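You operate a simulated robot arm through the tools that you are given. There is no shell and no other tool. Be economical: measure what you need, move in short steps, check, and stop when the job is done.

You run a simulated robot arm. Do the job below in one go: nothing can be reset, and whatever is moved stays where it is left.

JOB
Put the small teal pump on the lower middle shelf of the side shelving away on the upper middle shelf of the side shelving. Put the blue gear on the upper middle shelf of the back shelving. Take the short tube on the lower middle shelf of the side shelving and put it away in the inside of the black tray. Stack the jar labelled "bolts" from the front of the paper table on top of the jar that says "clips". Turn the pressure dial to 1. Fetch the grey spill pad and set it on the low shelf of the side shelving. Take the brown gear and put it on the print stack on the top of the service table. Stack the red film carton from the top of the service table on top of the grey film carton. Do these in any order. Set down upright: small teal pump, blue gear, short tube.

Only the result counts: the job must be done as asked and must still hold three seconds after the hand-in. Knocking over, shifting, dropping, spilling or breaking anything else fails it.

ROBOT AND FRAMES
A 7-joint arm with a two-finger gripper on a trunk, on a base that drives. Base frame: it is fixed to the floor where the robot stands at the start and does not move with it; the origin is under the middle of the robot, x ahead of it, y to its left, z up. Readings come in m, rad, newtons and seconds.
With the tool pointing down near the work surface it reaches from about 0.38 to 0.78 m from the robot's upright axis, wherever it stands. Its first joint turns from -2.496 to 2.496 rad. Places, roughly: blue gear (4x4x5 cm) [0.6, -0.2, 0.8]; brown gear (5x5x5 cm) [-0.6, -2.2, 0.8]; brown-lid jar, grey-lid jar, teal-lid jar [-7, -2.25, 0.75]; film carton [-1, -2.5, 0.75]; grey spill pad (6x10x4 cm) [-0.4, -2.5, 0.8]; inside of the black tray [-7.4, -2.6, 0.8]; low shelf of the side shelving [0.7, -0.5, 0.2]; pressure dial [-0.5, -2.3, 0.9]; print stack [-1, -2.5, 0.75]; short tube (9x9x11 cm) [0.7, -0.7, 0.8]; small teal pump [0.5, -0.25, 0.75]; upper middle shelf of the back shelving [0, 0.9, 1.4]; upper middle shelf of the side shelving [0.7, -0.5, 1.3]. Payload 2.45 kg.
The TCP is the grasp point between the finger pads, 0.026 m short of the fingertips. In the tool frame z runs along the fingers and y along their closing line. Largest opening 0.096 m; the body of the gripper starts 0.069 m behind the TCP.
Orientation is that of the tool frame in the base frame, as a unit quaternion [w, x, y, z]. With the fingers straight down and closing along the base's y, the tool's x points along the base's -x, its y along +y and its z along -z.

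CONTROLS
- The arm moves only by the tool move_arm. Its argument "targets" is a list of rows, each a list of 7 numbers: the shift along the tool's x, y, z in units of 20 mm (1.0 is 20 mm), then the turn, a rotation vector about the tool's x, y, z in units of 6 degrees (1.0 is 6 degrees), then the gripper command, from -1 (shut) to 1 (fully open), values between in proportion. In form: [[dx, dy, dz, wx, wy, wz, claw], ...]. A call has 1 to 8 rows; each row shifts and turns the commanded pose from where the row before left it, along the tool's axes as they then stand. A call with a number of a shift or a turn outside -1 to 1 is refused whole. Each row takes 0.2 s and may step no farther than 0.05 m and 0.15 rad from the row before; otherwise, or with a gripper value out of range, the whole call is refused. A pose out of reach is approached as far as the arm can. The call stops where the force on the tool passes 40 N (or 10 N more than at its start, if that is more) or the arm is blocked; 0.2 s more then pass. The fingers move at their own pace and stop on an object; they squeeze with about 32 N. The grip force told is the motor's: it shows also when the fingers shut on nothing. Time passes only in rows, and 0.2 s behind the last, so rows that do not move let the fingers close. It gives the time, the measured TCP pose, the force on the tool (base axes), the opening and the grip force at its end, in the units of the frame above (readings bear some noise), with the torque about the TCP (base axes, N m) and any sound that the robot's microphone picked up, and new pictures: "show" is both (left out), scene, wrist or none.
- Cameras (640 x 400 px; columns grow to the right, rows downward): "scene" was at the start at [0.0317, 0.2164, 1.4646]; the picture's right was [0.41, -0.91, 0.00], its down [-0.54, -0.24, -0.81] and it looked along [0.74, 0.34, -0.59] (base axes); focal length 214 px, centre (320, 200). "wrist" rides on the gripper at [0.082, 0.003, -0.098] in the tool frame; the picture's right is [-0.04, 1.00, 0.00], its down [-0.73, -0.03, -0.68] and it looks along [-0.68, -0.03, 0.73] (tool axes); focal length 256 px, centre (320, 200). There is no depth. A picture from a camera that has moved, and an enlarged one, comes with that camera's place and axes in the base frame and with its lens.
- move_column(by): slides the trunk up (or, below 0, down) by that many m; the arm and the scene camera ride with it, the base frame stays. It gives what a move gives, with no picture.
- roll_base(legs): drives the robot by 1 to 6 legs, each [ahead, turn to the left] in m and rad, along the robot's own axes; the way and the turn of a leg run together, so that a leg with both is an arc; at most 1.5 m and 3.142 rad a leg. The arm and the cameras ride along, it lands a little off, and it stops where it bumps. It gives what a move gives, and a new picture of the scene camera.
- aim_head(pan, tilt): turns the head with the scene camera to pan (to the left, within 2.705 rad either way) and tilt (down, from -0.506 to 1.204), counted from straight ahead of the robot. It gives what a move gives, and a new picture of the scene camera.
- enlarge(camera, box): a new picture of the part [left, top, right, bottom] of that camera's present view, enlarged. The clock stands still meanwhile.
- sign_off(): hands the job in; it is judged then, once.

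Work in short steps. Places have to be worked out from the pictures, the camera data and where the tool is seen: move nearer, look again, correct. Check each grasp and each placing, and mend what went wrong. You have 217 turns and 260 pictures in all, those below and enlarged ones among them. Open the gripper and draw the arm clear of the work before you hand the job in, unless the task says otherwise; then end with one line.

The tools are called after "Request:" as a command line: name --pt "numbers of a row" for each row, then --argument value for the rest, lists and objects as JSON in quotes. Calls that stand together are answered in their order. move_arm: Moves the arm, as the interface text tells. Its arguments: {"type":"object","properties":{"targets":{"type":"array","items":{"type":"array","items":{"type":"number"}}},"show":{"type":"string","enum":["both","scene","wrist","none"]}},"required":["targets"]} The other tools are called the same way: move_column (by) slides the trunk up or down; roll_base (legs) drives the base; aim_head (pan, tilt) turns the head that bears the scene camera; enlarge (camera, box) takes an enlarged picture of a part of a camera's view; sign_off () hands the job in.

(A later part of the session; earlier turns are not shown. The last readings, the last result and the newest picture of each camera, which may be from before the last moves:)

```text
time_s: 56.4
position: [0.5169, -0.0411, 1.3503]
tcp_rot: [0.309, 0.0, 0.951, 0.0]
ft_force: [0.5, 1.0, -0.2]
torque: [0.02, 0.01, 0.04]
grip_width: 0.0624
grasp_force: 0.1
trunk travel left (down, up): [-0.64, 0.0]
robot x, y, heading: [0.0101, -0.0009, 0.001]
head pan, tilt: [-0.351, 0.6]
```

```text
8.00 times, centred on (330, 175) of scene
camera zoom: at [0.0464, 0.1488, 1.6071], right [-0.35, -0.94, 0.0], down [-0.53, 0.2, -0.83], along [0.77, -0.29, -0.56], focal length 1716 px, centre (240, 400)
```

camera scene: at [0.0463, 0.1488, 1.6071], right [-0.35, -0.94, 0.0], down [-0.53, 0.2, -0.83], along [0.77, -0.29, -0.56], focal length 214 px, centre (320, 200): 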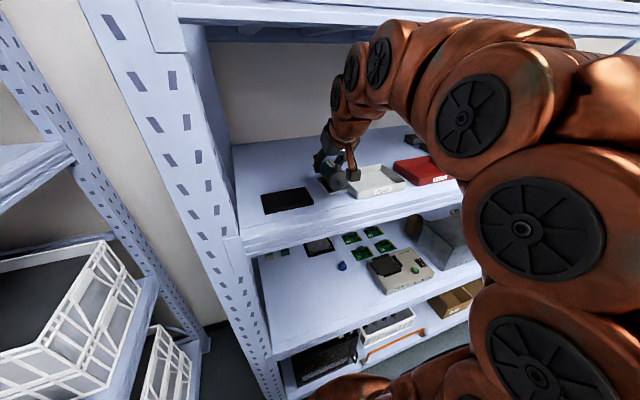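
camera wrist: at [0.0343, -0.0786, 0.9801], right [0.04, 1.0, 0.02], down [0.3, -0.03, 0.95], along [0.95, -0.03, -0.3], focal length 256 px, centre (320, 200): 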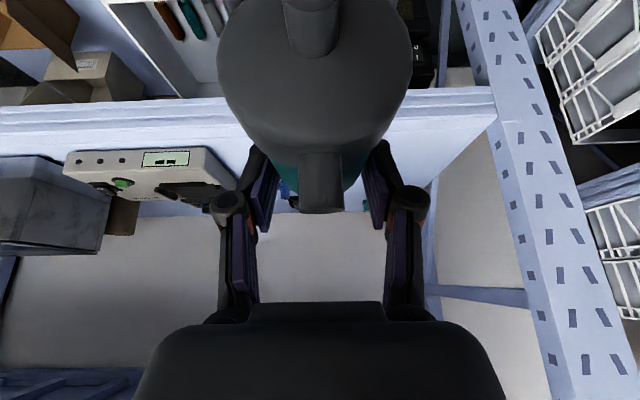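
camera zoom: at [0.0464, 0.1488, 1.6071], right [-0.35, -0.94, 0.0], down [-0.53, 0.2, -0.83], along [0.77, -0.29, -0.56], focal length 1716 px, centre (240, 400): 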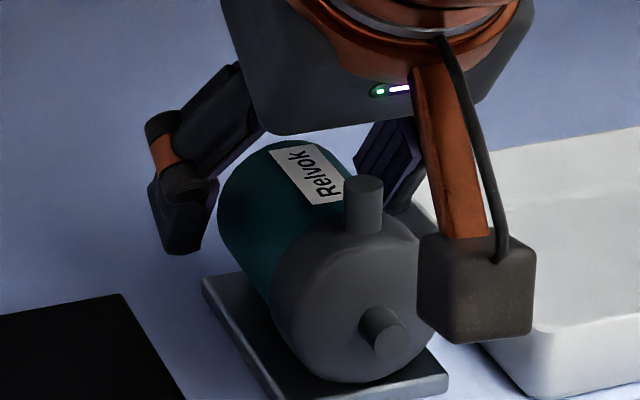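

Pump stands freely. Retreating along the tool axis.

Request:
move_arm --pt "0 0 -1 0 0 0 0.3" --pt "0 0 -1 0 0 0 0.3" --pt "0 0 -1 0 0 0 0.3" --pt "0 0 -1 0 0 0 0.3" --show "none"

Request:
roll_base --legs '[[-0.3, 0]]'

Request:
enlarge --camera "scene" --box '[220, 70, 460, 220]'

```text
time_s: 57.4
position: [0.4706, -0.0424, 1.4159]
tcp_rot: [0.309, 0.001, 0.951, -0.001]
ft_force: [-0.6, 0.3, 0.6]
torque: [0.02, 0.03, 0.01]
grip_width: 0.062
grasp_force: 0.1
trunk travel left (down, up): [-0.64, 0.0]
robot x, y, heading: [0.0085, -0.0031, -0.007]
head pan, tilt: [-0.351, 0.6]
```

```text
time_s: 59.5
position: [0.1661, -0.0441, 1.4146]
tcp_rot: [0.308, 0.006, 0.951, -0.002]
ft_force: [-0.1, 0.1, 0.0]
torque: [0.01, 0.0, 0.02]
grip_width: 0.0623
grasp_force: 0.1
trunk travel left (down, up): [-0.64, 0.0]
robot x, y, heading: [-0.2924, 0.0033, -0.014]
head pan, tilt: [-0.351, 0.6]
camera scene: at [-0.2559, 0.1506, 1.6072], right [-0.35, -0.94, 0.0], down [-0.53, 0.2, -0.83], along [0.77, -0.29, -0.56], focal length 214 px, centre (320, 200)
```

scene: 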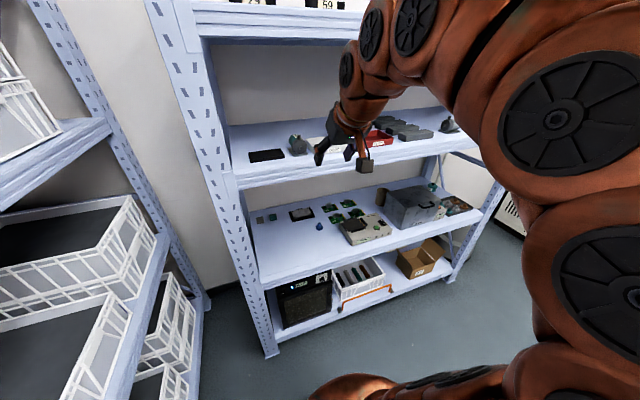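

```text
2.67 times, centred on (340, 145) of scene
camera zoom: at [-0.2559, 0.1506, 1.6072], right [-0.35, -0.94, 0.0], down [-0.53, 0.2, -0.83], along [0.77, -0.29, -0.56], focal length 572 px, centre (267, 347)
```

zoom: 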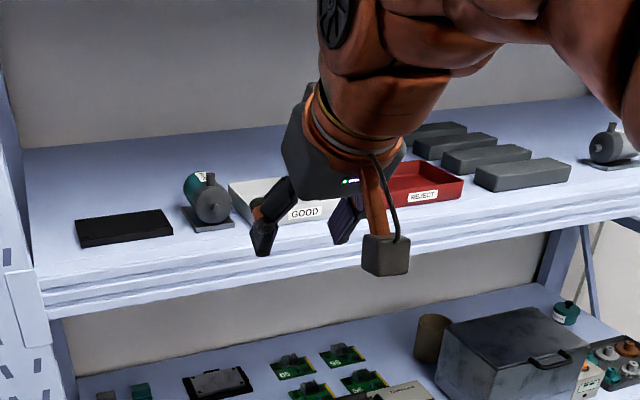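

The pump stands upright on the upper middle shelf. Next the blue gear at about (0.637, -0.185): keep this tilt, lower the trunk and extend the arm.

Request:
move_column --by -0.4

Request:
move_column --by -0.14

Request:
move_arm --pt "-0.809 -0.9 0.588 0 0 0 1" --pt "-0.809 -0.9 0.588 0 0 0 1" --pt "-0.809 -0.9 0.588 0 0 0 1" --pt "-0.809 -0.9 0.588 0 0 0 1" --pt "-0.809 -0.9 0.588 0 0 0 1" --pt "-0.809 -0.9 0.588 0 0 0 1" --pt "-0.809 -0.9 0.588 0 0 0 1" --pt "-0.809 -0.7 0.588 0 0 0 1" --show "scene"

```text
time_s: 63.3
position: [0.1681, -0.0443, 1.0155]
tcp_rot: [0.309, 0.006, 0.951, -0.002]
ft_force: [-0.5, 0.4, -0.8]
torque: [-0.01, -0.01, -0.02]
grip_width: 0.0625
grasp_force: 0.1
trunk travel left (down, up): [-0.24, 0.4]
robot x, y, heading: [-0.2929, 0.0066, -0.015]
head pan, tilt: [-0.351, 0.6]
```

```text
time_s: 65.0
position: [0.1679, -0.0457, 0.8749]
tcp_rot: [0.31, 0.006, 0.951, -0.002]
ft_force: [0.2, 0.2, 0.5]
torque: [0.06, 0.01, 0.0]
grip_width: 0.0626
grasp_force: 0.0
trunk travel left (down, up): [-0.1, 0.54]
robot x, y, heading: [-0.2913, 0.0013, -0.01]
head pan, tilt: [-0.351, 0.6]
```

```text
time_s: 66.8
position: [0.3273, -0.1871, 0.8759]
tcp_rot: [0.309, 0.006, 0.951, -0.002]
ft_force: [0.3, -0.4, -0.5]
torque: [-0.02, -0.03, -0.01]
grip_width: 0.0964
grasp_force: 0.0
trunk travel left (down, up): [-0.1, 0.54]
robot x, y, heading: [-0.2949, -0.0009, -0.015]
head pan, tilt: [-0.351, 0.6]
camera scene: at [-0.2561, 0.1505, 1.0672], right [-0.35, -0.94, 0.0], down [-0.53, 0.2, -0.83], along [0.77, -0.29, -0.56], focal length 214 px, centre (320, 200)
```

scene: 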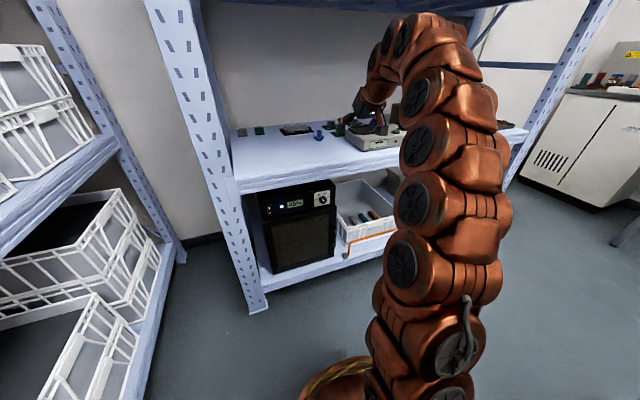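

Arm is well below the upper shelf's lip. Rolling forward 0.24 and looking with the wrist camera.

Request:
roll_base --legs '[[0.24, 0.012]]'

Request:
enlarge --camera "wrist" --box '[0, 0, 640, 400]'

```text
time_s: 68.5
position: [0.5689, -0.1831, 0.8752]
tcp_rot: [0.309, 0.002, 0.951, -0.001]
ft_force: [-0.2, -0.2, 0.0]
torque: [0.01, -0.04, -0.02]
grip_width: 0.0961
grasp_force: 0.1
trunk travel left (down, up): [-0.1, 0.54]
robot x, y, heading: [-0.0533, -0.003, -0.002]
head pan, tilt: [-0.351, 0.6]
camera scene: at [-0.0167, 0.149, 1.0672], right [-0.35, -0.94, 0.0], down [-0.53, 0.2, -0.83], along [0.77, -0.29, -0.56], focal length 214 px, centre (320, 200)
```

scene: 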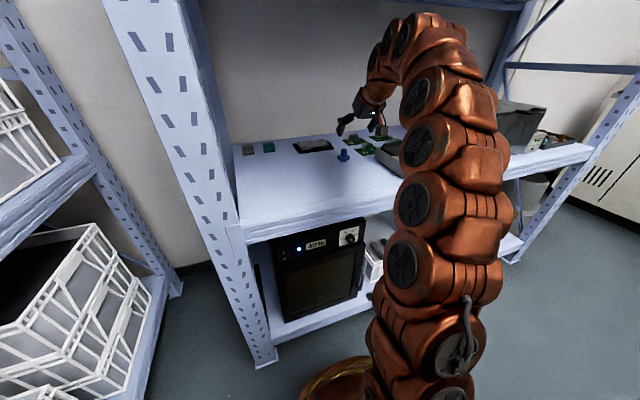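

```text
1.00 times, centred on (320, 200) of wrist (not enlarged: the box is as wide or as high as the picture)
camera zoom: at [0.4437, -0.1781, 0.9081], right [0.04, 1.0, 0.02], down [0.2, -0.03, 0.98], along [0.98, -0.03, -0.2], focal length 256 px, centre (320, 200)
```

zoom: 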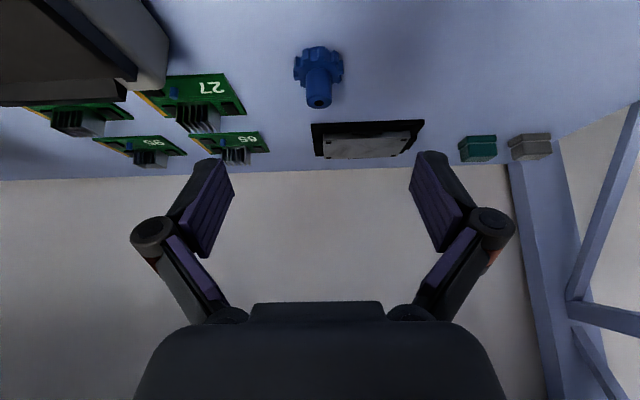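

Gear at (0.632, -0.182), top 0.788. Moving in along the tool axis to TCP z≈0.776.

Request:
move_arm --pt "0.06 0 0.977 0 0 0 1" --pt "0.06 0 0.977 0 0 0 1" --pt "0.06 0 0.977 0 0 0 1" --pt "0.06 0 0.977 0 0 0 1" --pt "0.06 0 0.977 0 0 0 1" --pt "0.06 0 0.977 0 0 0 1" --show "wrist"

```text
time_s: 69.9
position: [0.6296, -0.1833, 0.7781]
tcp_rot: [0.308, 0.001, 0.951, 0.0]
ft_force: [0.5, 0.3, 0.0]
torque: [-0.01, -0.01, 0.04]
grip_width: 0.0961
grasp_force: 0.1
trunk travel left (down, up): [-0.1, 0.54]
robot x, y, heading: [-0.053, 0.001, -0.005]
head pan, tilt: [-0.351, 0.6]
camera wrist: at [0.5057, -0.1778, 0.8097], right [0.04, 1.0, 0.02], down [0.19, -0.03, 0.98], along [0.98, -0.03, -0.19], focal length 256 px, centre (320, 200)
```

wrist: 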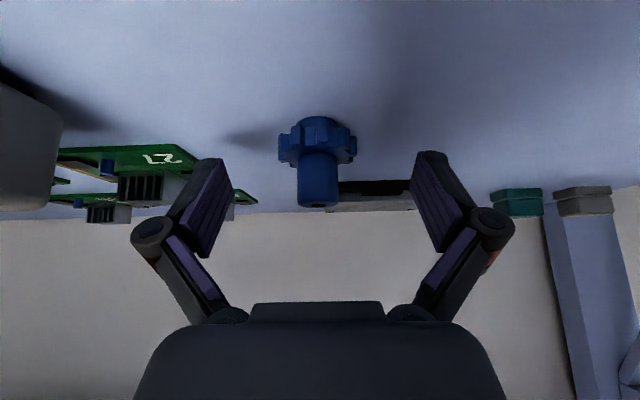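

The fingertips straddle the gear's hub just at the toothed disc. I'll back up 15 mm along the tool so the pads grip only the hub, then close.

Request:
move_arm --pt "0.1 0 -0.7 0 0 0 0.5" --pt "0 0 0 0 0 0 -1" --pt "0 0 0 0 0 0 -1" --pt "0 0 0 0 0 0 -1" --pt "0 0 0 0 0 0 -1" --pt "0 0 0 0 0 0 -1" --show "wrist"

```text
time_s: 71.3
position: [0.6206, -0.1824, 0.788]
tcp_rot: [0.309, 0.002, 0.951, 0.0]
ft_force: [-0.2, 0.1, 0.1]
torque: [-0.02, 0.01, -0.03]
grip_width: 0.0206
grasp_force: 31.9
trunk travel left (down, up): [-0.1, 0.54]
robot x, y, heading: [-0.0503, 0.0014, -0.012]
head pan, tilt: [-0.351, 0.6]
camera wrist: at [0.4962, -0.1772, 0.8199], right [0.04, 1.0, 0.02], down [0.19, -0.03, 0.98], along [0.98, -0.03, -0.2], focal length 256 px, centre (320, 200)
```

wrist: 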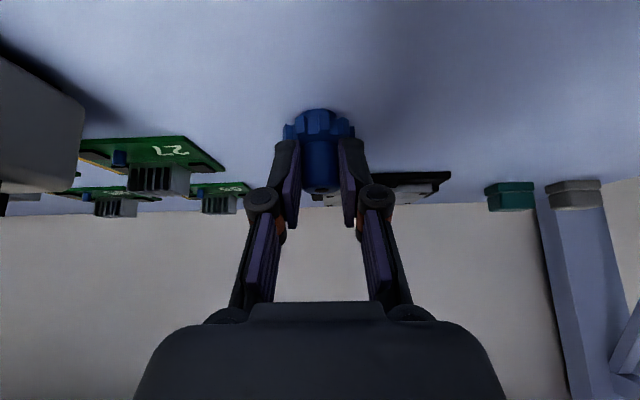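

Hub gripped (0.0206). Lifting 8 cm and backing out, checking the gear.

Request:
move_arm --pt "-0.588 0 -0.809 0 0 0 -1" --pt "-0.588 0 -0.809 0 0 0 -1" --pt "-0.588 0 -0.809 0 0 0 -1" --pt "-0.588 0 -0.809 0 0 0 -1" --show "wrist"

Request:
roll_base --legs '[[-0.45, 0]]'

```text
time_s: 72.3
position: [0.6221, -0.1835, 0.8666]
tcp_rot: [0.307, 0.001, 0.952, -0.001]
ft_force: [0.1, -0.6, -0.5]
torque: [0.0, 0.01, -0.02]
grip_width: 0.0205
grasp_force: 32.0
trunk travel left (down, up): [-0.1, 0.54]
robot x, y, heading: [-0.0545, 0.0009, -0.005]
head pan, tilt: [-0.351, 0.6]
camera wrist: at [0.4977, -0.1779, 0.8988], right [0.04, 1.0, 0.02], down [0.2, -0.03, 0.98], along [0.98, -0.03, -0.2], focal length 256 px, centre (320, 200)
```

wrist: 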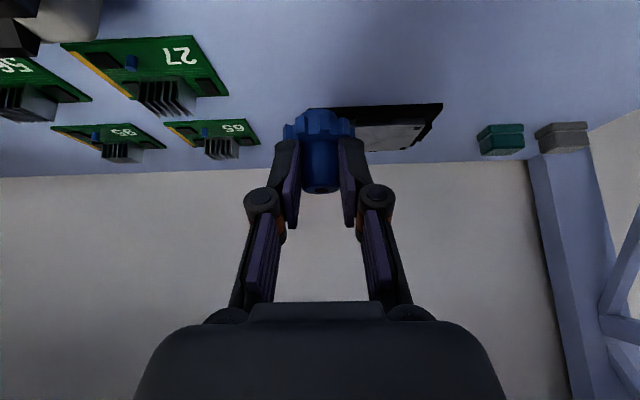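

```text
time_s: 74.9
position: [0.2633, -0.1498, 0.8672]
tcp_rot: [0.31, -0.014, 0.951, 0.004]
ft_force: [0.4, -0.1, 0.1]
torque: [-0.05, 0.03, -0.04]
grip_width: 0.0206
grasp_force: 32.3
trunk travel left (down, up): [-0.1, 0.54]
robot x, y, heading: [-0.4145, 0.0259, 0.079]
head pan, tilt: [-0.351, 0.6]
stopped in leg 1: the robot was blocked; the commanded pose is now the measured one
camera scene: at [-0.3926, 0.1788, 1.0672], right [-0.27, -0.96, 0.0], down [-0.54, 0.15, -0.83], along [0.79, -0.22, -0.56], focal length 214 px, centre (320, 200)
```

scene: 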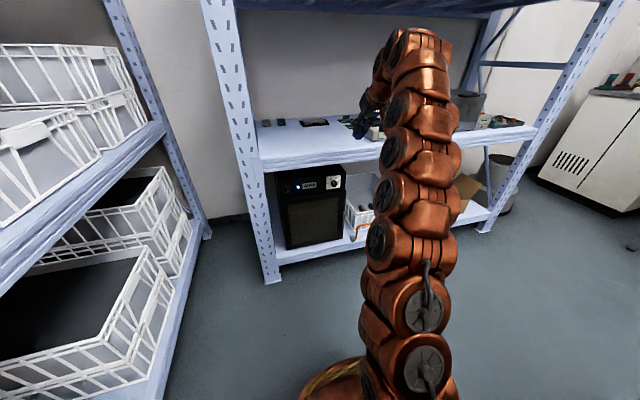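

The base was blocked while backing; look behind to see what it bumped.

Request:
aim_head --pan 2.5 --tilt 0.7

Request:
aim_head --pan -2.5 --tilt 0.7

```text
time_s: 77.4
position: [0.2633, -0.1491, 0.868]
tcp_rot: [0.31, -0.014, 0.951, 0.004]
ft_force: [0.3, 1.0, -0.2]
torque: [-0.02, 0.04, 0.01]
grip_width: 0.0207
grasp_force: 32.2
trunk travel left (down, up): [-0.1, 0.54]
robot x, y, heading: [-0.418, 0.0278, 0.074]
head pan, tilt: [2.499, 0.7]
camera scene: at [-0.5493, 0.2485, 1.0585], right [0.54, 0.84, 0.0], down [0.54, -0.35, -0.76], along [-0.65, 0.41, -0.64], focal length 214 px, centre (320, 200)
```

scene: 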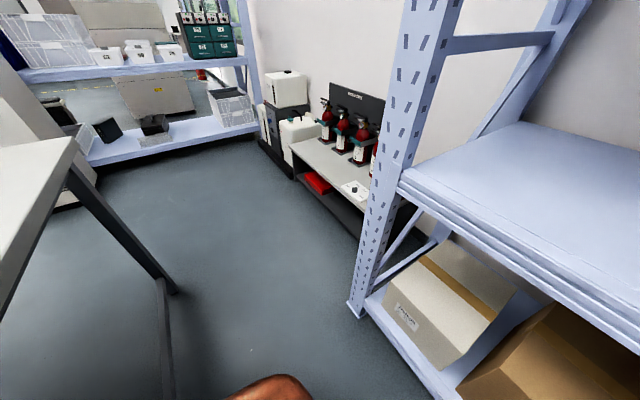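

```text
time_s: 81.3
position: [0.2638, -0.1502, 0.867]
tcp_rot: [0.31, -0.014, 0.951, 0.004]
ft_force: [-0.2, -0.2, -1.1]
torque: [-0.03, 0.04, 0.02]
grip_width: 0.0206
grasp_force: 31.7
trunk travel left (down, up): [-0.1, 0.54]
robot x, y, heading: [-0.4159, 0.0261, 0.072]
head pan, tilt: [-2.499, 0.7]
camera scene: at [-0.5416, 0.1469, 1.0585], right [-0.66, 0.75, 0.0], down [0.48, 0.42, -0.76], along [-0.58, -0.5, -0.64], focal length 214 px, centre (320, 200)
```

scene: 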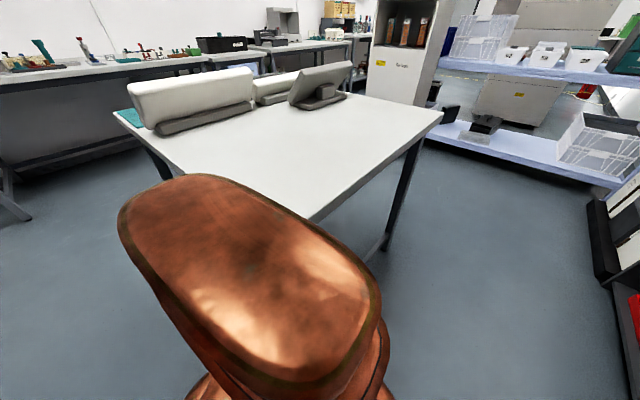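

Only a fixed table with monitors behind; all still upright. Now retract and centre the arm before turning toward the back shelving.

Request:
move_arm --pt "0.809 0.75 -0.588 0 0 0 -1" --pt "0.809 0.75 -0.588 0 0 0 -1" --pt "0.809 0.75 -0.588 0 0 0 -1" --pt "0.809 0.75 -0.588 0 0 0 -1" --pt "0.809 0.75 -0.588 0 0 0 -1" --pt "0.809 0.75 -0.588 0 0 0 -1" --pt "0.809 0.75 -0.588 0 0 0 -1" --pt "0.809 0.75 -0.588 0 0 0 -1" --show "none"

Request:
move_arm --pt "0.809 0.75 -0.588 0 0 0 -1" --pt "0.809 0.75 -0.588 0 0 0 -1" --pt "0.809 0.75 -0.588 0 0 0 -1" --show "none"

Request:
aim_head --pan 1.3 --tilt 0.2

```text
time_s: 83.1
position: [0.1003, -0.0342, 0.8678]
tcp_rot: [0.309, -0.014, 0.951, 0.004]
ft_force: [0.8, 0.2, -0.2]
torque: [-0.01, 0.01, -0.02]
grip_width: 0.0204
grasp_force: 31.9
trunk travel left (down, up): [-0.1, 0.54]
robot x, y, heading: [-0.4182, 0.0242, 0.074]
head pan, tilt: [-2.499, 0.7]
```

```text
time_s: 83.9
position: [0.0395, 0.0087, 0.8679]
tcp_rot: [0.31, -0.012, 0.951, 0.003]
ft_force: [0.4, 0.3, 0.1]
torque: [0.03, 0.01, 0.01]
grip_width: 0.0206
grasp_force: 31.9
trunk travel left (down, up): [-0.1, 0.54]
robot x, y, heading: [-0.4208, 0.0244, 0.076]
head pan, tilt: [-2.499, 0.7]
```

```text
time_s: 87.1
position: [0.0404, 0.0092, 0.8689]
tcp_rot: [0.309, -0.012, 0.951, 0.003]
ft_force: [-0.2, -0.1, -0.5]
torque: [-0.01, 0.0, 0.0]
grip_width: 0.0206
grasp_force: 31.9
trunk travel left (down, up): [-0.1, 0.54]
robot x, y, heading: [-0.4171, 0.0261, 0.075]
head pan, tilt: [1.3, 0.201]
camera scene: at [-0.4597, 0.2943, 1.1039], right [0.98, -0.19, 0.0], down [-0.04, -0.2, -0.98], along [0.19, 0.96, -0.2], focal length 214 px, centre (320, 200)
```

scene: 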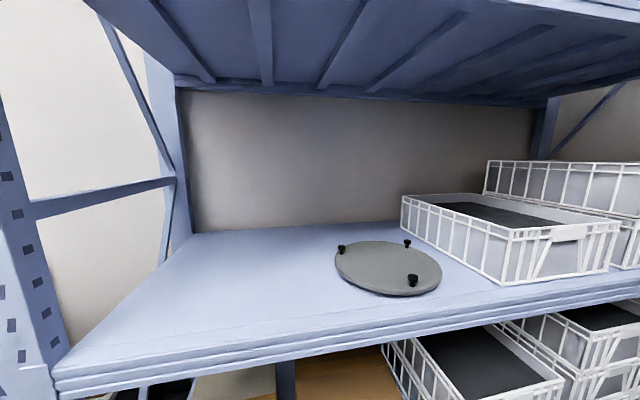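

Rolling ahead a little from the table, turning to face the back shelving, then raising the trunk.

Request:
roll_base --legs '[[0.1, 0], [0, 1.496]]'

Request:
move_column --by 0.4

Request:
move_column --by 0.14

Request:
aim_head --pan 0.1 --tilt 0.4

```text
time_s: 91.9
position: [-0.2662, 0.4876, 0.8684]
tcp_rot: [0.224, -0.658, 0.686, 0.213]
ft_force: [0.7, 0.4, 0.0]
torque: [0.0, -0.01, -0.01]
grip_width: 0.0206
grasp_force: 31.4
trunk travel left (down, up): [-0.1, 0.54]
robot x, y, heading: [-0.3172, 0.035, 1.58]
head pan, tilt: [1.3, 0.201]
camera scene: at [-0.585, 0.0061, 1.1039], right [0.26, 0.97, 0.0], down [0.19, -0.05, -0.98], along [-0.95, 0.26, -0.2], focal length 214 px, centre (320, 200)
```

scene: 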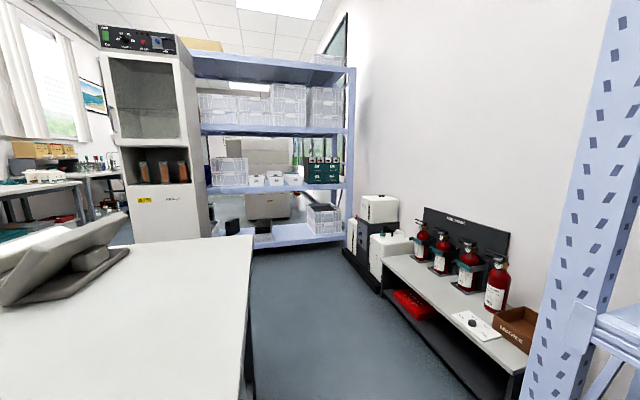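

```text
time_s: 95.7
position: [-0.2677, 0.4879, 1.2697]
tcp_rot: [0.224, -0.658, 0.686, 0.214]
ft_force: [-0.4, -0.5, 0.2]
torque: [-0.02, -0.01, 0.03]
grip_width: 0.0205
grasp_force: 31.9
trunk travel left (down, up): [-0.5, 0.14]
robot x, y, heading: [-0.3147, 0.036, 1.574]
head pan, tilt: [1.3, 0.201]
```

```text
time_s: 97.4
position: [-0.2674, 0.4874, 1.4083]
tcp_rot: [0.224, -0.658, 0.686, 0.214]
ft_force: [0.1, 0.1, -0.4]
torque: [-0.04, 0.02, 0.0]
grip_width: 0.0206
grasp_force: 31.7
trunk travel left (down, up): [-0.64, 0.0]
robot x, y, heading: [-0.318, 0.0342, 1.576]
head pan, tilt: [1.3, 0.201]
```

```text
time_s: 98.8
position: [-0.2657, 0.4879, 1.4087]
tcp_rot: [0.224, -0.658, 0.687, 0.214]
ft_force: [0.3, -0.6, -0.4]
torque: [0.0, 0.05, -0.02]
grip_width: 0.0206
grasp_force: 32.0
trunk travel left (down, up): [-0.64, 0.0]
robot x, y, heading: [-0.3172, 0.0351, 1.58]
head pan, tilt: [0.099, 0.4]
camera scene: at [-0.5049, 0.0739, 1.6254], right [0.99, 0.11, 0.0], down [0.04, -0.39, -0.92], along [-0.1, 0.92, -0.39], focal length 214 px, centre (320, 200)
```

scene: 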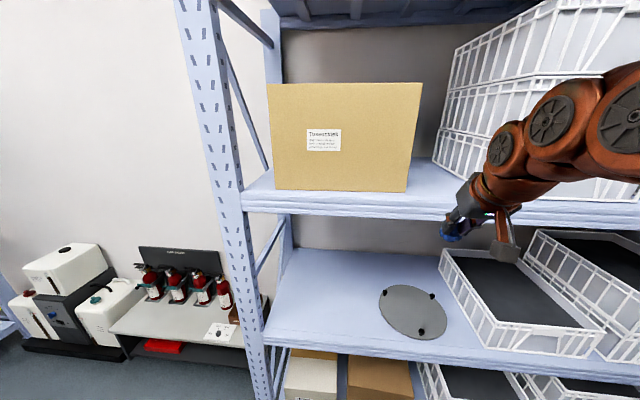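

The gap between the cardboard box (right edge x≈-0.31) and the baskets looks free. Checking with the wrist camera.

Request:
enlarge --camera "wrist" --box '[0, 0, 640, 400]'

Request:
aim_head --pan -0.5 --tilt 0.4

```text
1.00 times, centred on (320, 200) of wrist (not enlarged: the box is as wide or as high as the picture)
camera zoom: at [-0.276, 0.3661, 1.4413], right [-1.0, 0.07, 0.02], down [0.04, 0.19, 0.98], along [0.07, 0.98, -0.19], focal length 256 px, centre (320, 200)
```

zoom: 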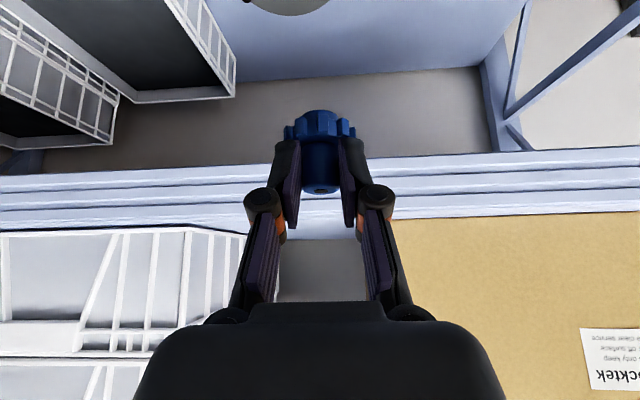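

```text
time_s: 99.8
position: [-0.2663, 0.4881, 1.4088]
tcp_rot: [0.224, -0.658, 0.686, 0.213]
ft_force: [-0.1, 0.1, -0.8]
torque: [0.04, 0.02, 0.0]
grip_width: 0.0209
grasp_force: 31.9
trunk travel left (down, up): [-0.64, 0.0]
robot x, y, heading: [-0.3146, 0.0368, 1.577]
head pan, tilt: [-0.499, 0.4]
camera scene: at [-0.4513, 0.0634, 1.6254], right [0.88, -0.47, 0.0], down [-0.18, -0.34, -0.92], along [0.43, 0.81, -0.39], focal length 214 px, centre (320, 200)
```

scene: 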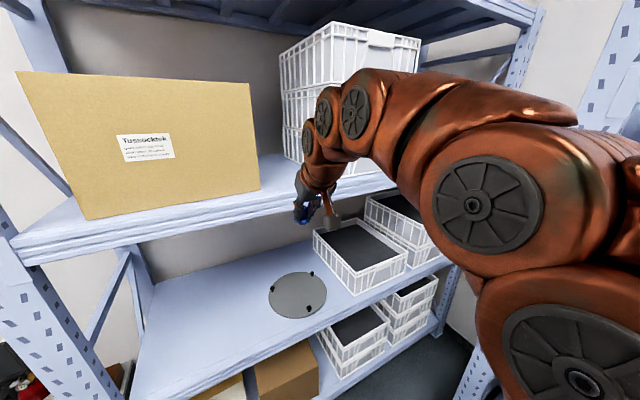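

Gap is free at about x -0.2. Shelf top ≈1.41, so I need TCP about 1.48; raising the arm.

Request:
move_arm --pt "-0.588 0 -0.809 0 0 0 -1" --pt "-0.588 0 -0.809 0 0 0 -1" --pt "-0.588 0 -0.809 0 0 0 -1" --pt "-0.588 0 -0.809 0 0 0 -1" --show "none"

```text
time_s: 100.8
position: [-0.2668, 0.4865, 1.4898]
tcp_rot: [0.224, -0.658, 0.686, 0.214]
ft_force: [-0.4, 0.2, -0.4]
torque: [0.0, 0.03, 0.01]
grip_width: 0.0205
grasp_force: 32.1
trunk travel left (down, up): [-0.64, 0.0]
robot x, y, heading: [-0.3133, 0.0362, 1.579]
head pan, tilt: [-0.499, 0.4]
```

Reach is fine. Shifting +x by 6.6 cm, then rolling toward the shelf.

Request:
move_arm --pt "0 -0.85 0 0 0 0 -1" --pt "0 -0.85 0 0 0 0 -1" --pt "0 -0.85 0 0 0 0 -1" --pt "0 -0.85 0 0 0 0 -1" --show "none"

Request:
roll_base --legs '[[0.19, 0]]'

Request:
enlarge --camera "wrist" --box '[0, 0, 640, 400]'

Request:
enlarge --camera "scene" --box '[220, 110, 380, 210]'

```text
time_s: 101.8
position: [-0.1997, 0.4854, 1.4885]
tcp_rot: [0.224, -0.659, 0.686, 0.214]
ft_force: [0.8, -0.4, 0.4]
torque: [0.01, -0.04, 0.0]
grip_width: 0.0206
grasp_force: 32.0
trunk travel left (down, up): [-0.64, 0.0]
robot x, y, heading: [-0.3126, 0.0338, 1.573]
head pan, tilt: [-0.499, 0.4]
```

```text
time_s: 103.3
position: [-0.202, 0.6741, 1.4898]
tcp_rot: [0.224, -0.659, 0.686, 0.214]
ft_force: [-0.2, -0.9, -0.4]
torque: [-0.01, 0.02, 0.0]
grip_width: 0.0204
grasp_force: 31.8
trunk travel left (down, up): [-0.64, 0.0]
robot x, y, heading: [-0.3179, 0.2236, 1.577]
head pan, tilt: [-0.499, 0.4]
camera scene: at [-0.4526, 0.2533, 1.6254], right [0.88, -0.47, 0.0], down [-0.18, -0.34, -0.92], along [0.43, 0.81, -0.39], focal length 214 px, centre (320, 200)
```

scene: 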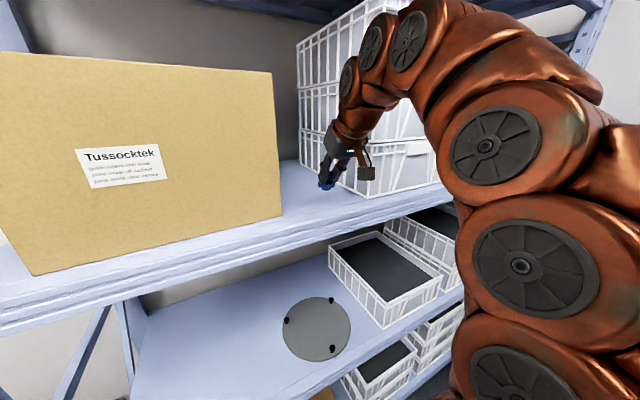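

```text
1.00 times, centred on (320, 200) of wrist (not enlarged: the box is as wide or as high as the picture)
camera zoom: at [-0.2113, 0.5533, 1.5215], right [-1.0, 0.07, 0.02], down [0.04, 0.19, 0.98], along [0.07, 0.98, -0.19], focal length 256 px, centre (320, 200)
```

zoom: 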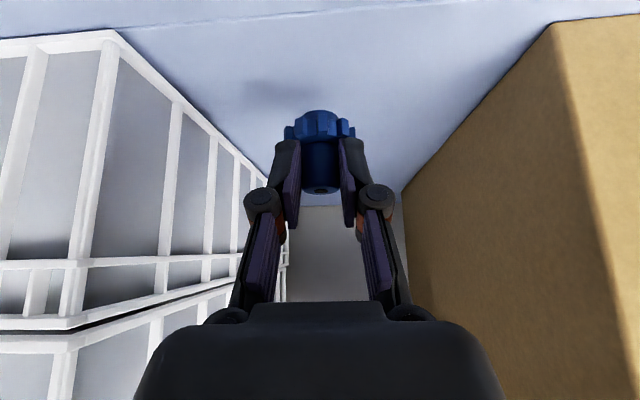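

```text
4.00 times, centred on (300, 160) of scene
camera zoom: at [-0.4526, 0.2533, 1.6254], right [0.88, -0.47, 0.0], down [-0.18, -0.34, -0.92], along [0.43, 0.81, -0.39], focal length 858 px, centre (400, 360)
```

zoom: 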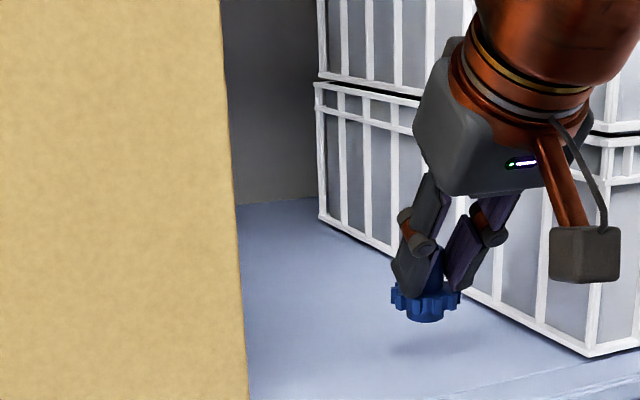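

Gear hangs level between box and basket. Moving 3 cm deeper and lowering 2 cm, then small steps to contact.

Request:
move_arm --pt "-0.6 0.3 0.44 0 0 0 -1" --pt "-0.6 0.3 0.44 0 0 0 -1" --pt "0.294 0 0.405 0 0 0 -1" --pt "0.206 0 0.283 0 0 0 -1" --pt "0.06 0 0.08 0 0 0 -1" --pt "0.06 0 0.08 0 0 0 -1" --show "none"

Request:
enlarge --camera "scene" --box '[280, 150, 360, 200]'

```text
time_s: 104.7
position: [-0.2122, 0.7051, 1.4673]
tcp_rot: [0.224, -0.658, 0.686, 0.213]
ft_force: [-0.7, 0.9, -0.4]
torque: [0.01, 0.01, -0.02]
grip_width: 0.0205
grasp_force: 32.4
trunk travel left (down, up): [-0.64, 0.0]
robot x, y, heading: [-0.3209, 0.2212, 1.573]
head pan, tilt: [-0.499, 0.4]
```

```text
8.00 times, centred on (320, 175) of scene
camera zoom: at [-0.4526, 0.2536, 1.6254], right [0.88, -0.47, 0.0], down [-0.18, -0.34, -0.92], along [0.43, 0.81, -0.39], focal length 1716 px, centre (320, 400)
```

zoom: 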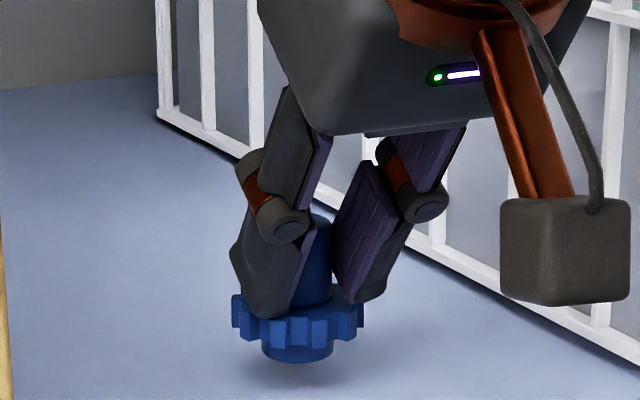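

Just above the shelf. Continuing down in 2 mm steps.

Request:
move_arm --pt "0.06 0 0.08 0 0 0 -1" --pt "0.06 0 0.08 0 0 0 -1" --pt "0.06 0 0.08 0 0 0 -1" --pt "0.06 0 0.08 0 0 0 -1" --show "none"

Request:
enlarge --camera "scene" --box '[280, 150, 360, 200]'

```text
time_s: 105.7
position: [-0.2129, 0.7046, 1.4593]
tcp_rot: [0.224, -0.658, 0.686, 0.214]
ft_force: [1.2, 0.6, -0.2]
torque: [0.04, 0.0, 0.0]
grip_width: 0.0205
grasp_force: 32.5
trunk travel left (down, up): [-0.64, 0.0]
robot x, y, heading: [-0.3207, 0.2225, 1.58]
head pan, tilt: [-0.499, 0.4]
```

```text
8.00 times, centred on (320, 175) of scene
camera zoom: at [-0.4526, 0.2537, 1.6254], right [0.88, -0.47, 0.0], down [-0.18, -0.34, -0.92], along [0.43, 0.81, -0.39], focal length 1716 px, centre (320, 400)
```

zoom: 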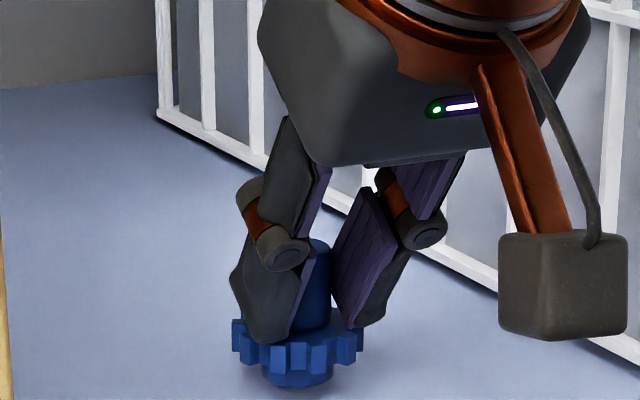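

Still no contact force; a few more millimetres.

Request:
move_arm --pt "0.06 0 0.08 0 0 0 -1" --pt "0.06 0 0.08 0 0 0 -1" --pt "0.06 0 0.08 0 0 0 -1" --show "none"

```text
time_s: 106.5
position: [-0.2121, 0.7045, 1.4543]
tcp_rot: [0.224, -0.658, 0.686, 0.213]
ft_force: [0.1, 0.8, -0.4]
torque: [-0.05, -0.01, 0.0]
grip_width: 0.0207
grasp_force: 31.9
trunk travel left (down, up): [-0.64, 0.0]
robot x, y, heading: [-0.3195, 0.2249, 1.573]
head pan, tilt: [-0.499, 0.4]
```

Request:
move_arm --pt "0.06 0 0.08 0 0 0 -1" --pt "0.06 0 0.08 0 0 0 -1" --show "none"

Request:
enlarge --camera "scene" --box '[280, 160, 360, 210]'

```text
time_s: 107.1
position: [-0.2119, 0.7043, 1.4525]
tcp_rot: [0.224, -0.659, 0.685, 0.216]
ft_force: [0.4, 3.6, 16.3]
torque: [0.51, -0.07, 0.0]
grip_width: 0.0206
grasp_force: 32.0
trunk travel left (down, up): [-0.64, 0.0]
robot x, y, heading: [-0.3179, 0.2263, 1.579]
head pan, tilt: [-0.499, 0.4]
```

```text
8.00 times, centred on (320, 185) of scene
camera zoom: at [-0.4527, 0.2534, 1.6257], right [0.88, -0.47, 0.0], down [-0.18, -0.34, -0.92], along [0.43, 0.81, -0.39], focal length 1716 px, centre (320, 320)
```

zoom: 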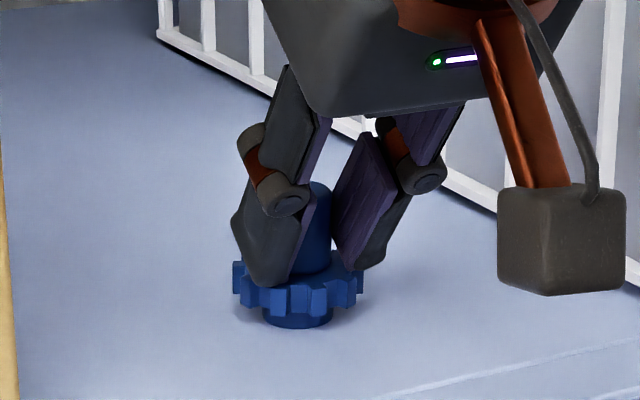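

Contact at 16 N. Releasing to ~0.045 and retreating along the tool axis.

Request:
move_arm --pt "0 0 0 0 0 0 -0.4" --pt "0 0 0 0 0 0 -0.05" --pt "0 0 0 0 0 0 -0.05" --pt "0 0 -0.5 0 0 0 -0.05" --pt "0 0 -1 0 0 0 -0.05" --pt "0 0 -1 0 0 0 -0.05" --pt "0 0 -1 0 0 0 -0.05" --show "none"

Request:
enlarge --camera "scene" --box '[280, 150, 360, 200]'

```text
time_s: 108.7
position: [-0.2139, 0.662, 1.508]
tcp_rot: [0.224, -0.659, 0.686, 0.213]
ft_force: [-0.6, 1.0, -0.7]
torque: [-0.03, 0.02, 0.04]
grip_width: 0.0457
grasp_force: 0.0
trunk travel left (down, up): [-0.64, 0.0]
robot x, y, heading: [-0.3168, 0.2224, 1.577]
head pan, tilt: [-0.499, 0.4]
```

```text
8.00 times, centred on (320, 175) of scene
camera zoom: at [-0.4526, 0.2537, 1.6254], right [0.88, -0.47, 0.0], down [-0.18, -0.34, -0.92], along [0.43, 0.81, -0.39], focal length 1716 px, centre (320, 400)
```

zoom: 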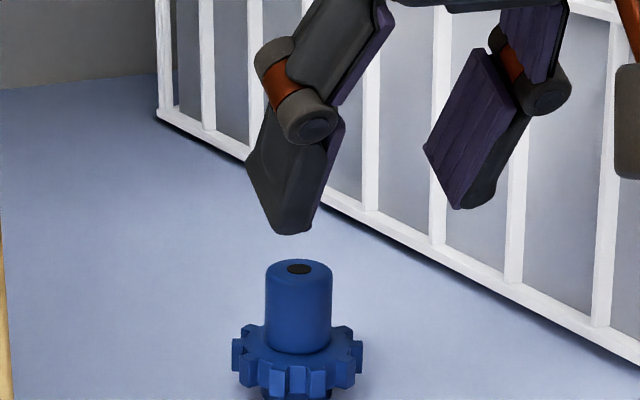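

Gear placed. Backing off and turning to face -y to look at the way to the service table.

Request:
roll_base --legs '[[-0.22, 0], [0, -2.4]]'

Request:
aim_head --pan -0.6 --tilt 0.6

```text
time_s: 116.2
position: [-0.108, -0.3929, 1.5074]
tcp_rot: [0.279, 0.414, 0.856, -0.136]
ft_force: [0.3, -0.2, 0.4]
torque: [0.01, 0.04, -0.02]
grip_width: 0.0456
grasp_force: 0.0
trunk travel left (down, up): [-0.64, 0.0]
robot x, y, heading: [-0.313, 0.0036, -0.85]
head pan, tilt: [-0.499, 0.4]
camera scene: at [-0.189, 0.0711, 1.6254], right [-0.98, -0.22, 0.0], down [-0.08, 0.38, -0.92], along [0.2, -0.9, -0.39], focal length 214 px, centre (320, 200)
```

scene: 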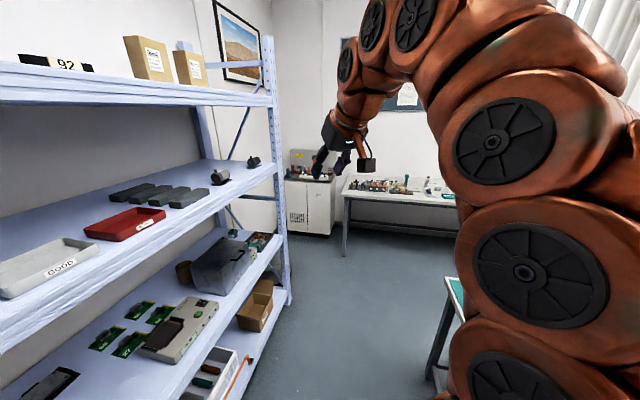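

```text
time_s: 116.9
position: [-0.1078, -0.394, 1.508]
tcp_rot: [0.279, 0.414, 0.856, -0.135]
ft_force: [0.8, 0.3, 0.9]
torque: [-0.03, -0.01, 0.0]
grip_width: 0.0454
grasp_force: 0.1
trunk travel left (down, up): [-0.64, 0.0]
robot x, y, heading: [-0.3175, 0.0072, -0.847]
head pan, tilt: [-0.6, 0.6]
camera scene: at [-0.1988, 0.0737, 1.6072], right [-0.99, -0.12, 0.0], down [-0.07, 0.56, -0.83], along [0.1, -0.82, -0.56], focal length 214 px, centre (320, 200)
```

scene: 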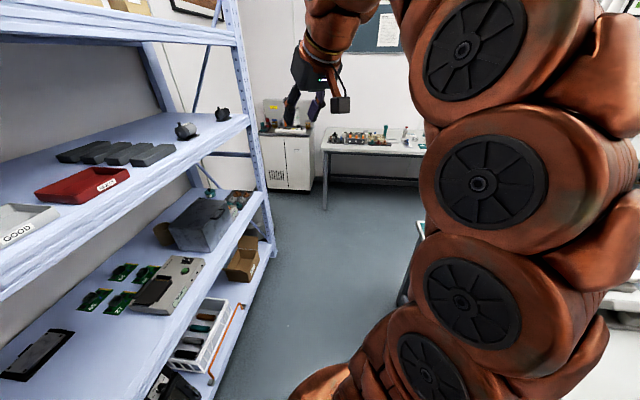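

Service table is ahead at y≈-2.2. Driving through the corridor: first diagonal to x≈-0.15, then facing -y ahead to y≈-1.4.

Request:
roll_base --legs '[[0.25, 0], [0, -0.72], [1.2, 0]]'

Request:
aim_head --pan 0.3 --tilt 0.6

```text
time_s: 126.3
position: [-0.2806, -1.823, 1.5075]
tcp_rot: [0.212, 0.692, 0.652, -0.226]
ft_force: [-0.4, 0.0, 0.1]
torque: [0.01, -0.01, 0.0]
grip_width: 0.0456
grasp_force: 0.1
trunk travel left (down, up): [-0.64, 0.0]
robot x, y, heading: [-0.1684, -1.3907, -1.578]
head pan, tilt: [-0.6, 0.6]
camera scene: at [-0.0367, -1.4119, 1.6072], right [-0.82, 0.57, 0.0], down [0.32, 0.46, -0.83], along [-0.47, -0.68, -0.56], focal length 214 px, centre (320, 200)
```

scene: 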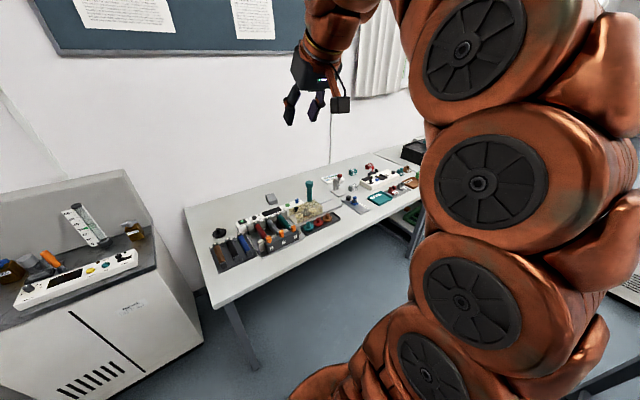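

```text
time_s: 127.5
position: [-0.2809, -1.8229, 1.5073]
tcp_rot: [0.212, 0.692, 0.652, -0.226]
ft_force: [-0.4, -0.2, 0.1]
torque: [-0.02, 0.01, 0.03]
grip_width: 0.0455
grasp_force: 0.1
trunk travel left (down, up): [-0.64, 0.0]
robot x, y, heading: [-0.1694, -1.386, -1.582]
head pan, tilt: [0.3, 0.6]
camera scene: at [0.0392, -1.4242, 1.6072], right [-0.96, -0.29, 0.0], down [-0.16, 0.54, -0.83], along [0.24, -0.79, -0.56], focal length 214 px, centre (320, 200)
```

scene: 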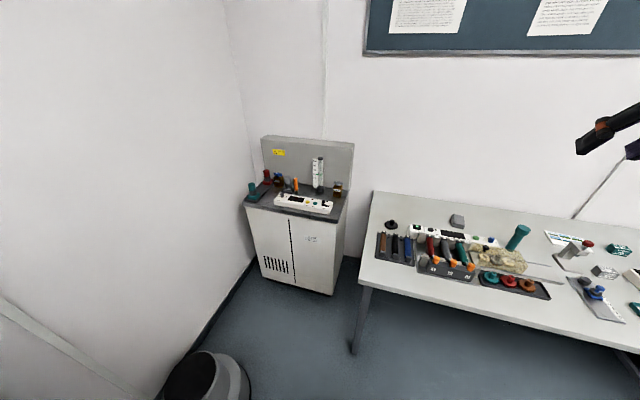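

Request:
enlarge --camera "scene" --box '[350, 180, 640, 360]'

Request:
aim_head --pan -0.5 --tilt 0.5

Request:
enlarge --camera "scene" --box '[180, 130, 440, 290]'

```text
2.21 times, centred on (495, 270) of scene
camera zoom: at [0.0392, -1.4242, 1.6072], right [-0.96, -0.29, 0.0], down [-0.16, 0.54, -0.83], along [0.24, -0.79, -0.56], focal length 473 px, centre (-66, 46)
```

zoom: 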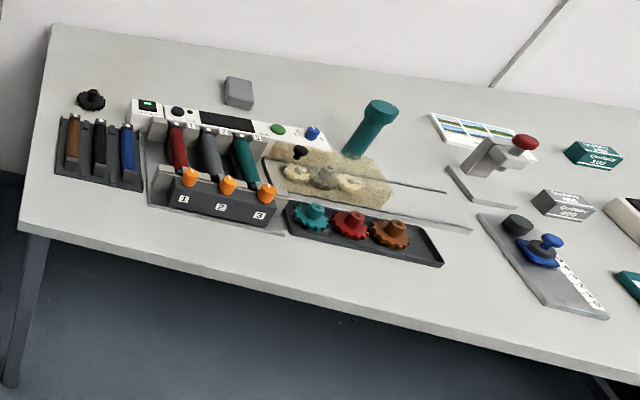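

```text
time_s: 128.7
position: [-0.2808, -1.8221, 1.5072]
tcp_rot: [0.213, 0.691, 0.653, -0.225]
ft_force: [-0.4, -0.4, 0.1]
torque: [0.0, 0.03, -0.04]
grip_width: 0.0452
grasp_force: 0.0
trunk travel left (down, up): [-0.64, 0.0]
robot x, y, heading: [-0.1675, -1.3888, -1.584]
head pan, tilt: [-0.499, 0.499]
camera scene: at [-0.0303, -1.4191, 1.6162], right [-0.87, 0.49, 0.0], down [0.23, 0.42, -0.88], along [-0.43, -0.77, -0.48], focal length 214 px, centre (320, 200)
```

scene: 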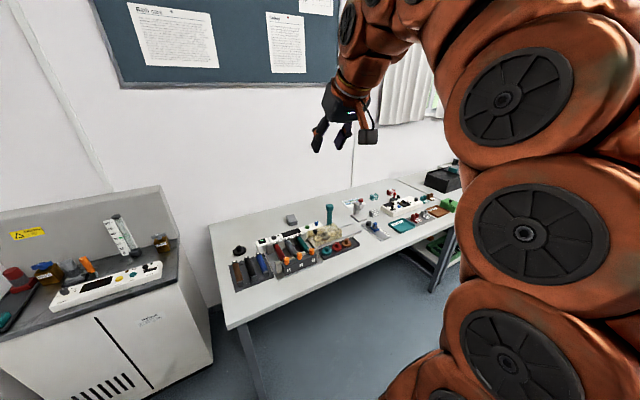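

```text
2.46 times, centred on (310, 210) of scene
camera zoom: at [-0.0303, -1.4191, 1.6162], right [-0.87, 0.49, 0.0], down [0.23, 0.42, -0.88], along [-0.43, -0.77, -0.48], focal length 528 px, centre (345, 175)
```

zoom: 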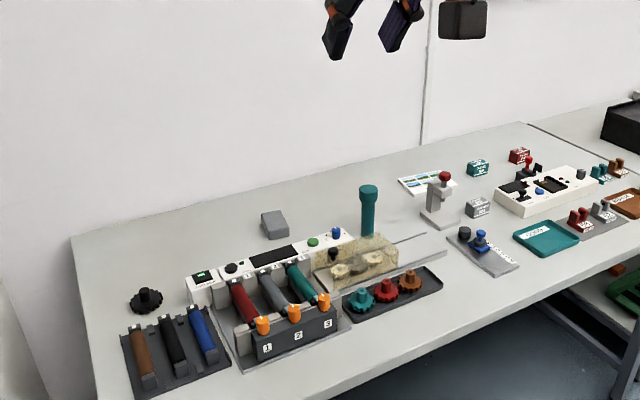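

The table's front edge is at y≈-2.03. I'll drive nearer, to about (-0.44, -1.65), for close views of panel, gears and pad.

Request:
roll_base --legs '[[0, -0.8], [0.38, 0], [0, 0.8]]'

Request:
aim_head --pan 0.1 --tilt 0.7

Request:
enlarge --camera "scene" --box '[180, 120, 420, 270]'

```text
time_s: 135.2
position: [-0.5529, -2.0808, 1.5088]
tcp_rot: [0.213, 0.691, 0.653, -0.226]
ft_force: [0.5, -0.3, 0.3]
torque: [-0.01, 0.01, -0.02]
grip_width: 0.0455
grasp_force: 0.1
trunk travel left (down, up): [-0.64, 0.0]
robot x, y, heading: [-0.4445, -1.6454, -1.575]
head pan, tilt: [-0.499, 0.499]
camera scene: at [-0.302, -1.677, 1.6162], right [-0.87, 0.49, 0.0], down [0.23, 0.42, -0.88], along [-0.43, -0.77, -0.48], focal length 214 px, centre (320, 200)
```

scene: 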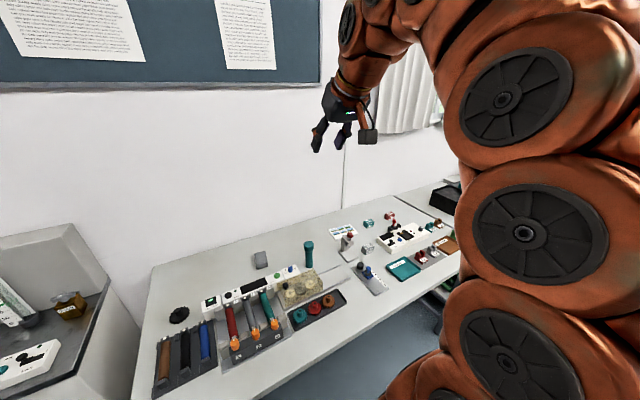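

```text
time_s: 136.2
position: [-0.5524, -2.0807, 1.508]
tcp_rot: [0.212, 0.691, 0.653, -0.225]
ft_force: [0.5, -0.6, -0.5]
torque: [-0.03, 0.02, -0.01]
grip_width: 0.0459
grasp_force: 0.0
trunk travel left (down, up): [-0.64, 0.0]
robot x, y, heading: [-0.4395, -1.6418, -1.579]
head pan, tilt: [0.099, 0.7]
camera scene: at [-0.2501, -1.6821, 1.5986], right [-1.0, -0.09, 0.0], down [-0.06, 0.64, -0.77], along [0.07, -0.76, -0.64], focal length 214 px, centre (320, 200)
```

scene: 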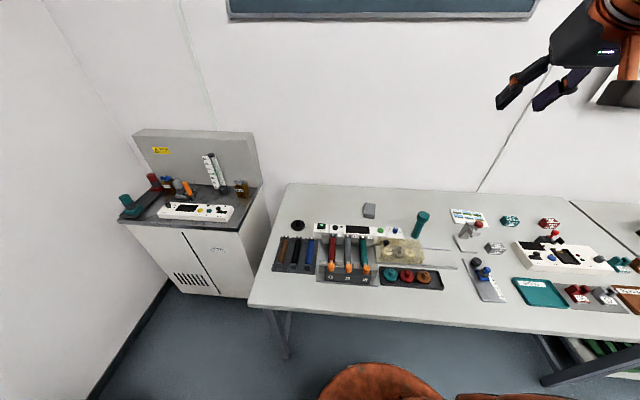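

```text
2.67 times, centred on (300, 195) of scene
camera zoom: at [-0.2501, -1.6821, 1.5986], right [-1.0, -0.09, 0.0], down [-0.06, 0.64, -0.77], along [0.07, -0.76, -0.64], focal length 572 px, centre (373, 213)
```

zoom: 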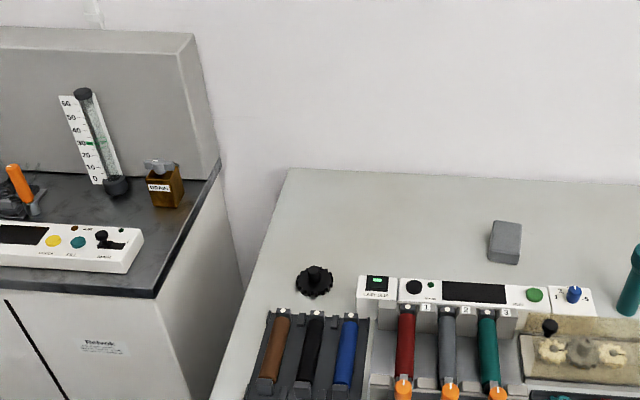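

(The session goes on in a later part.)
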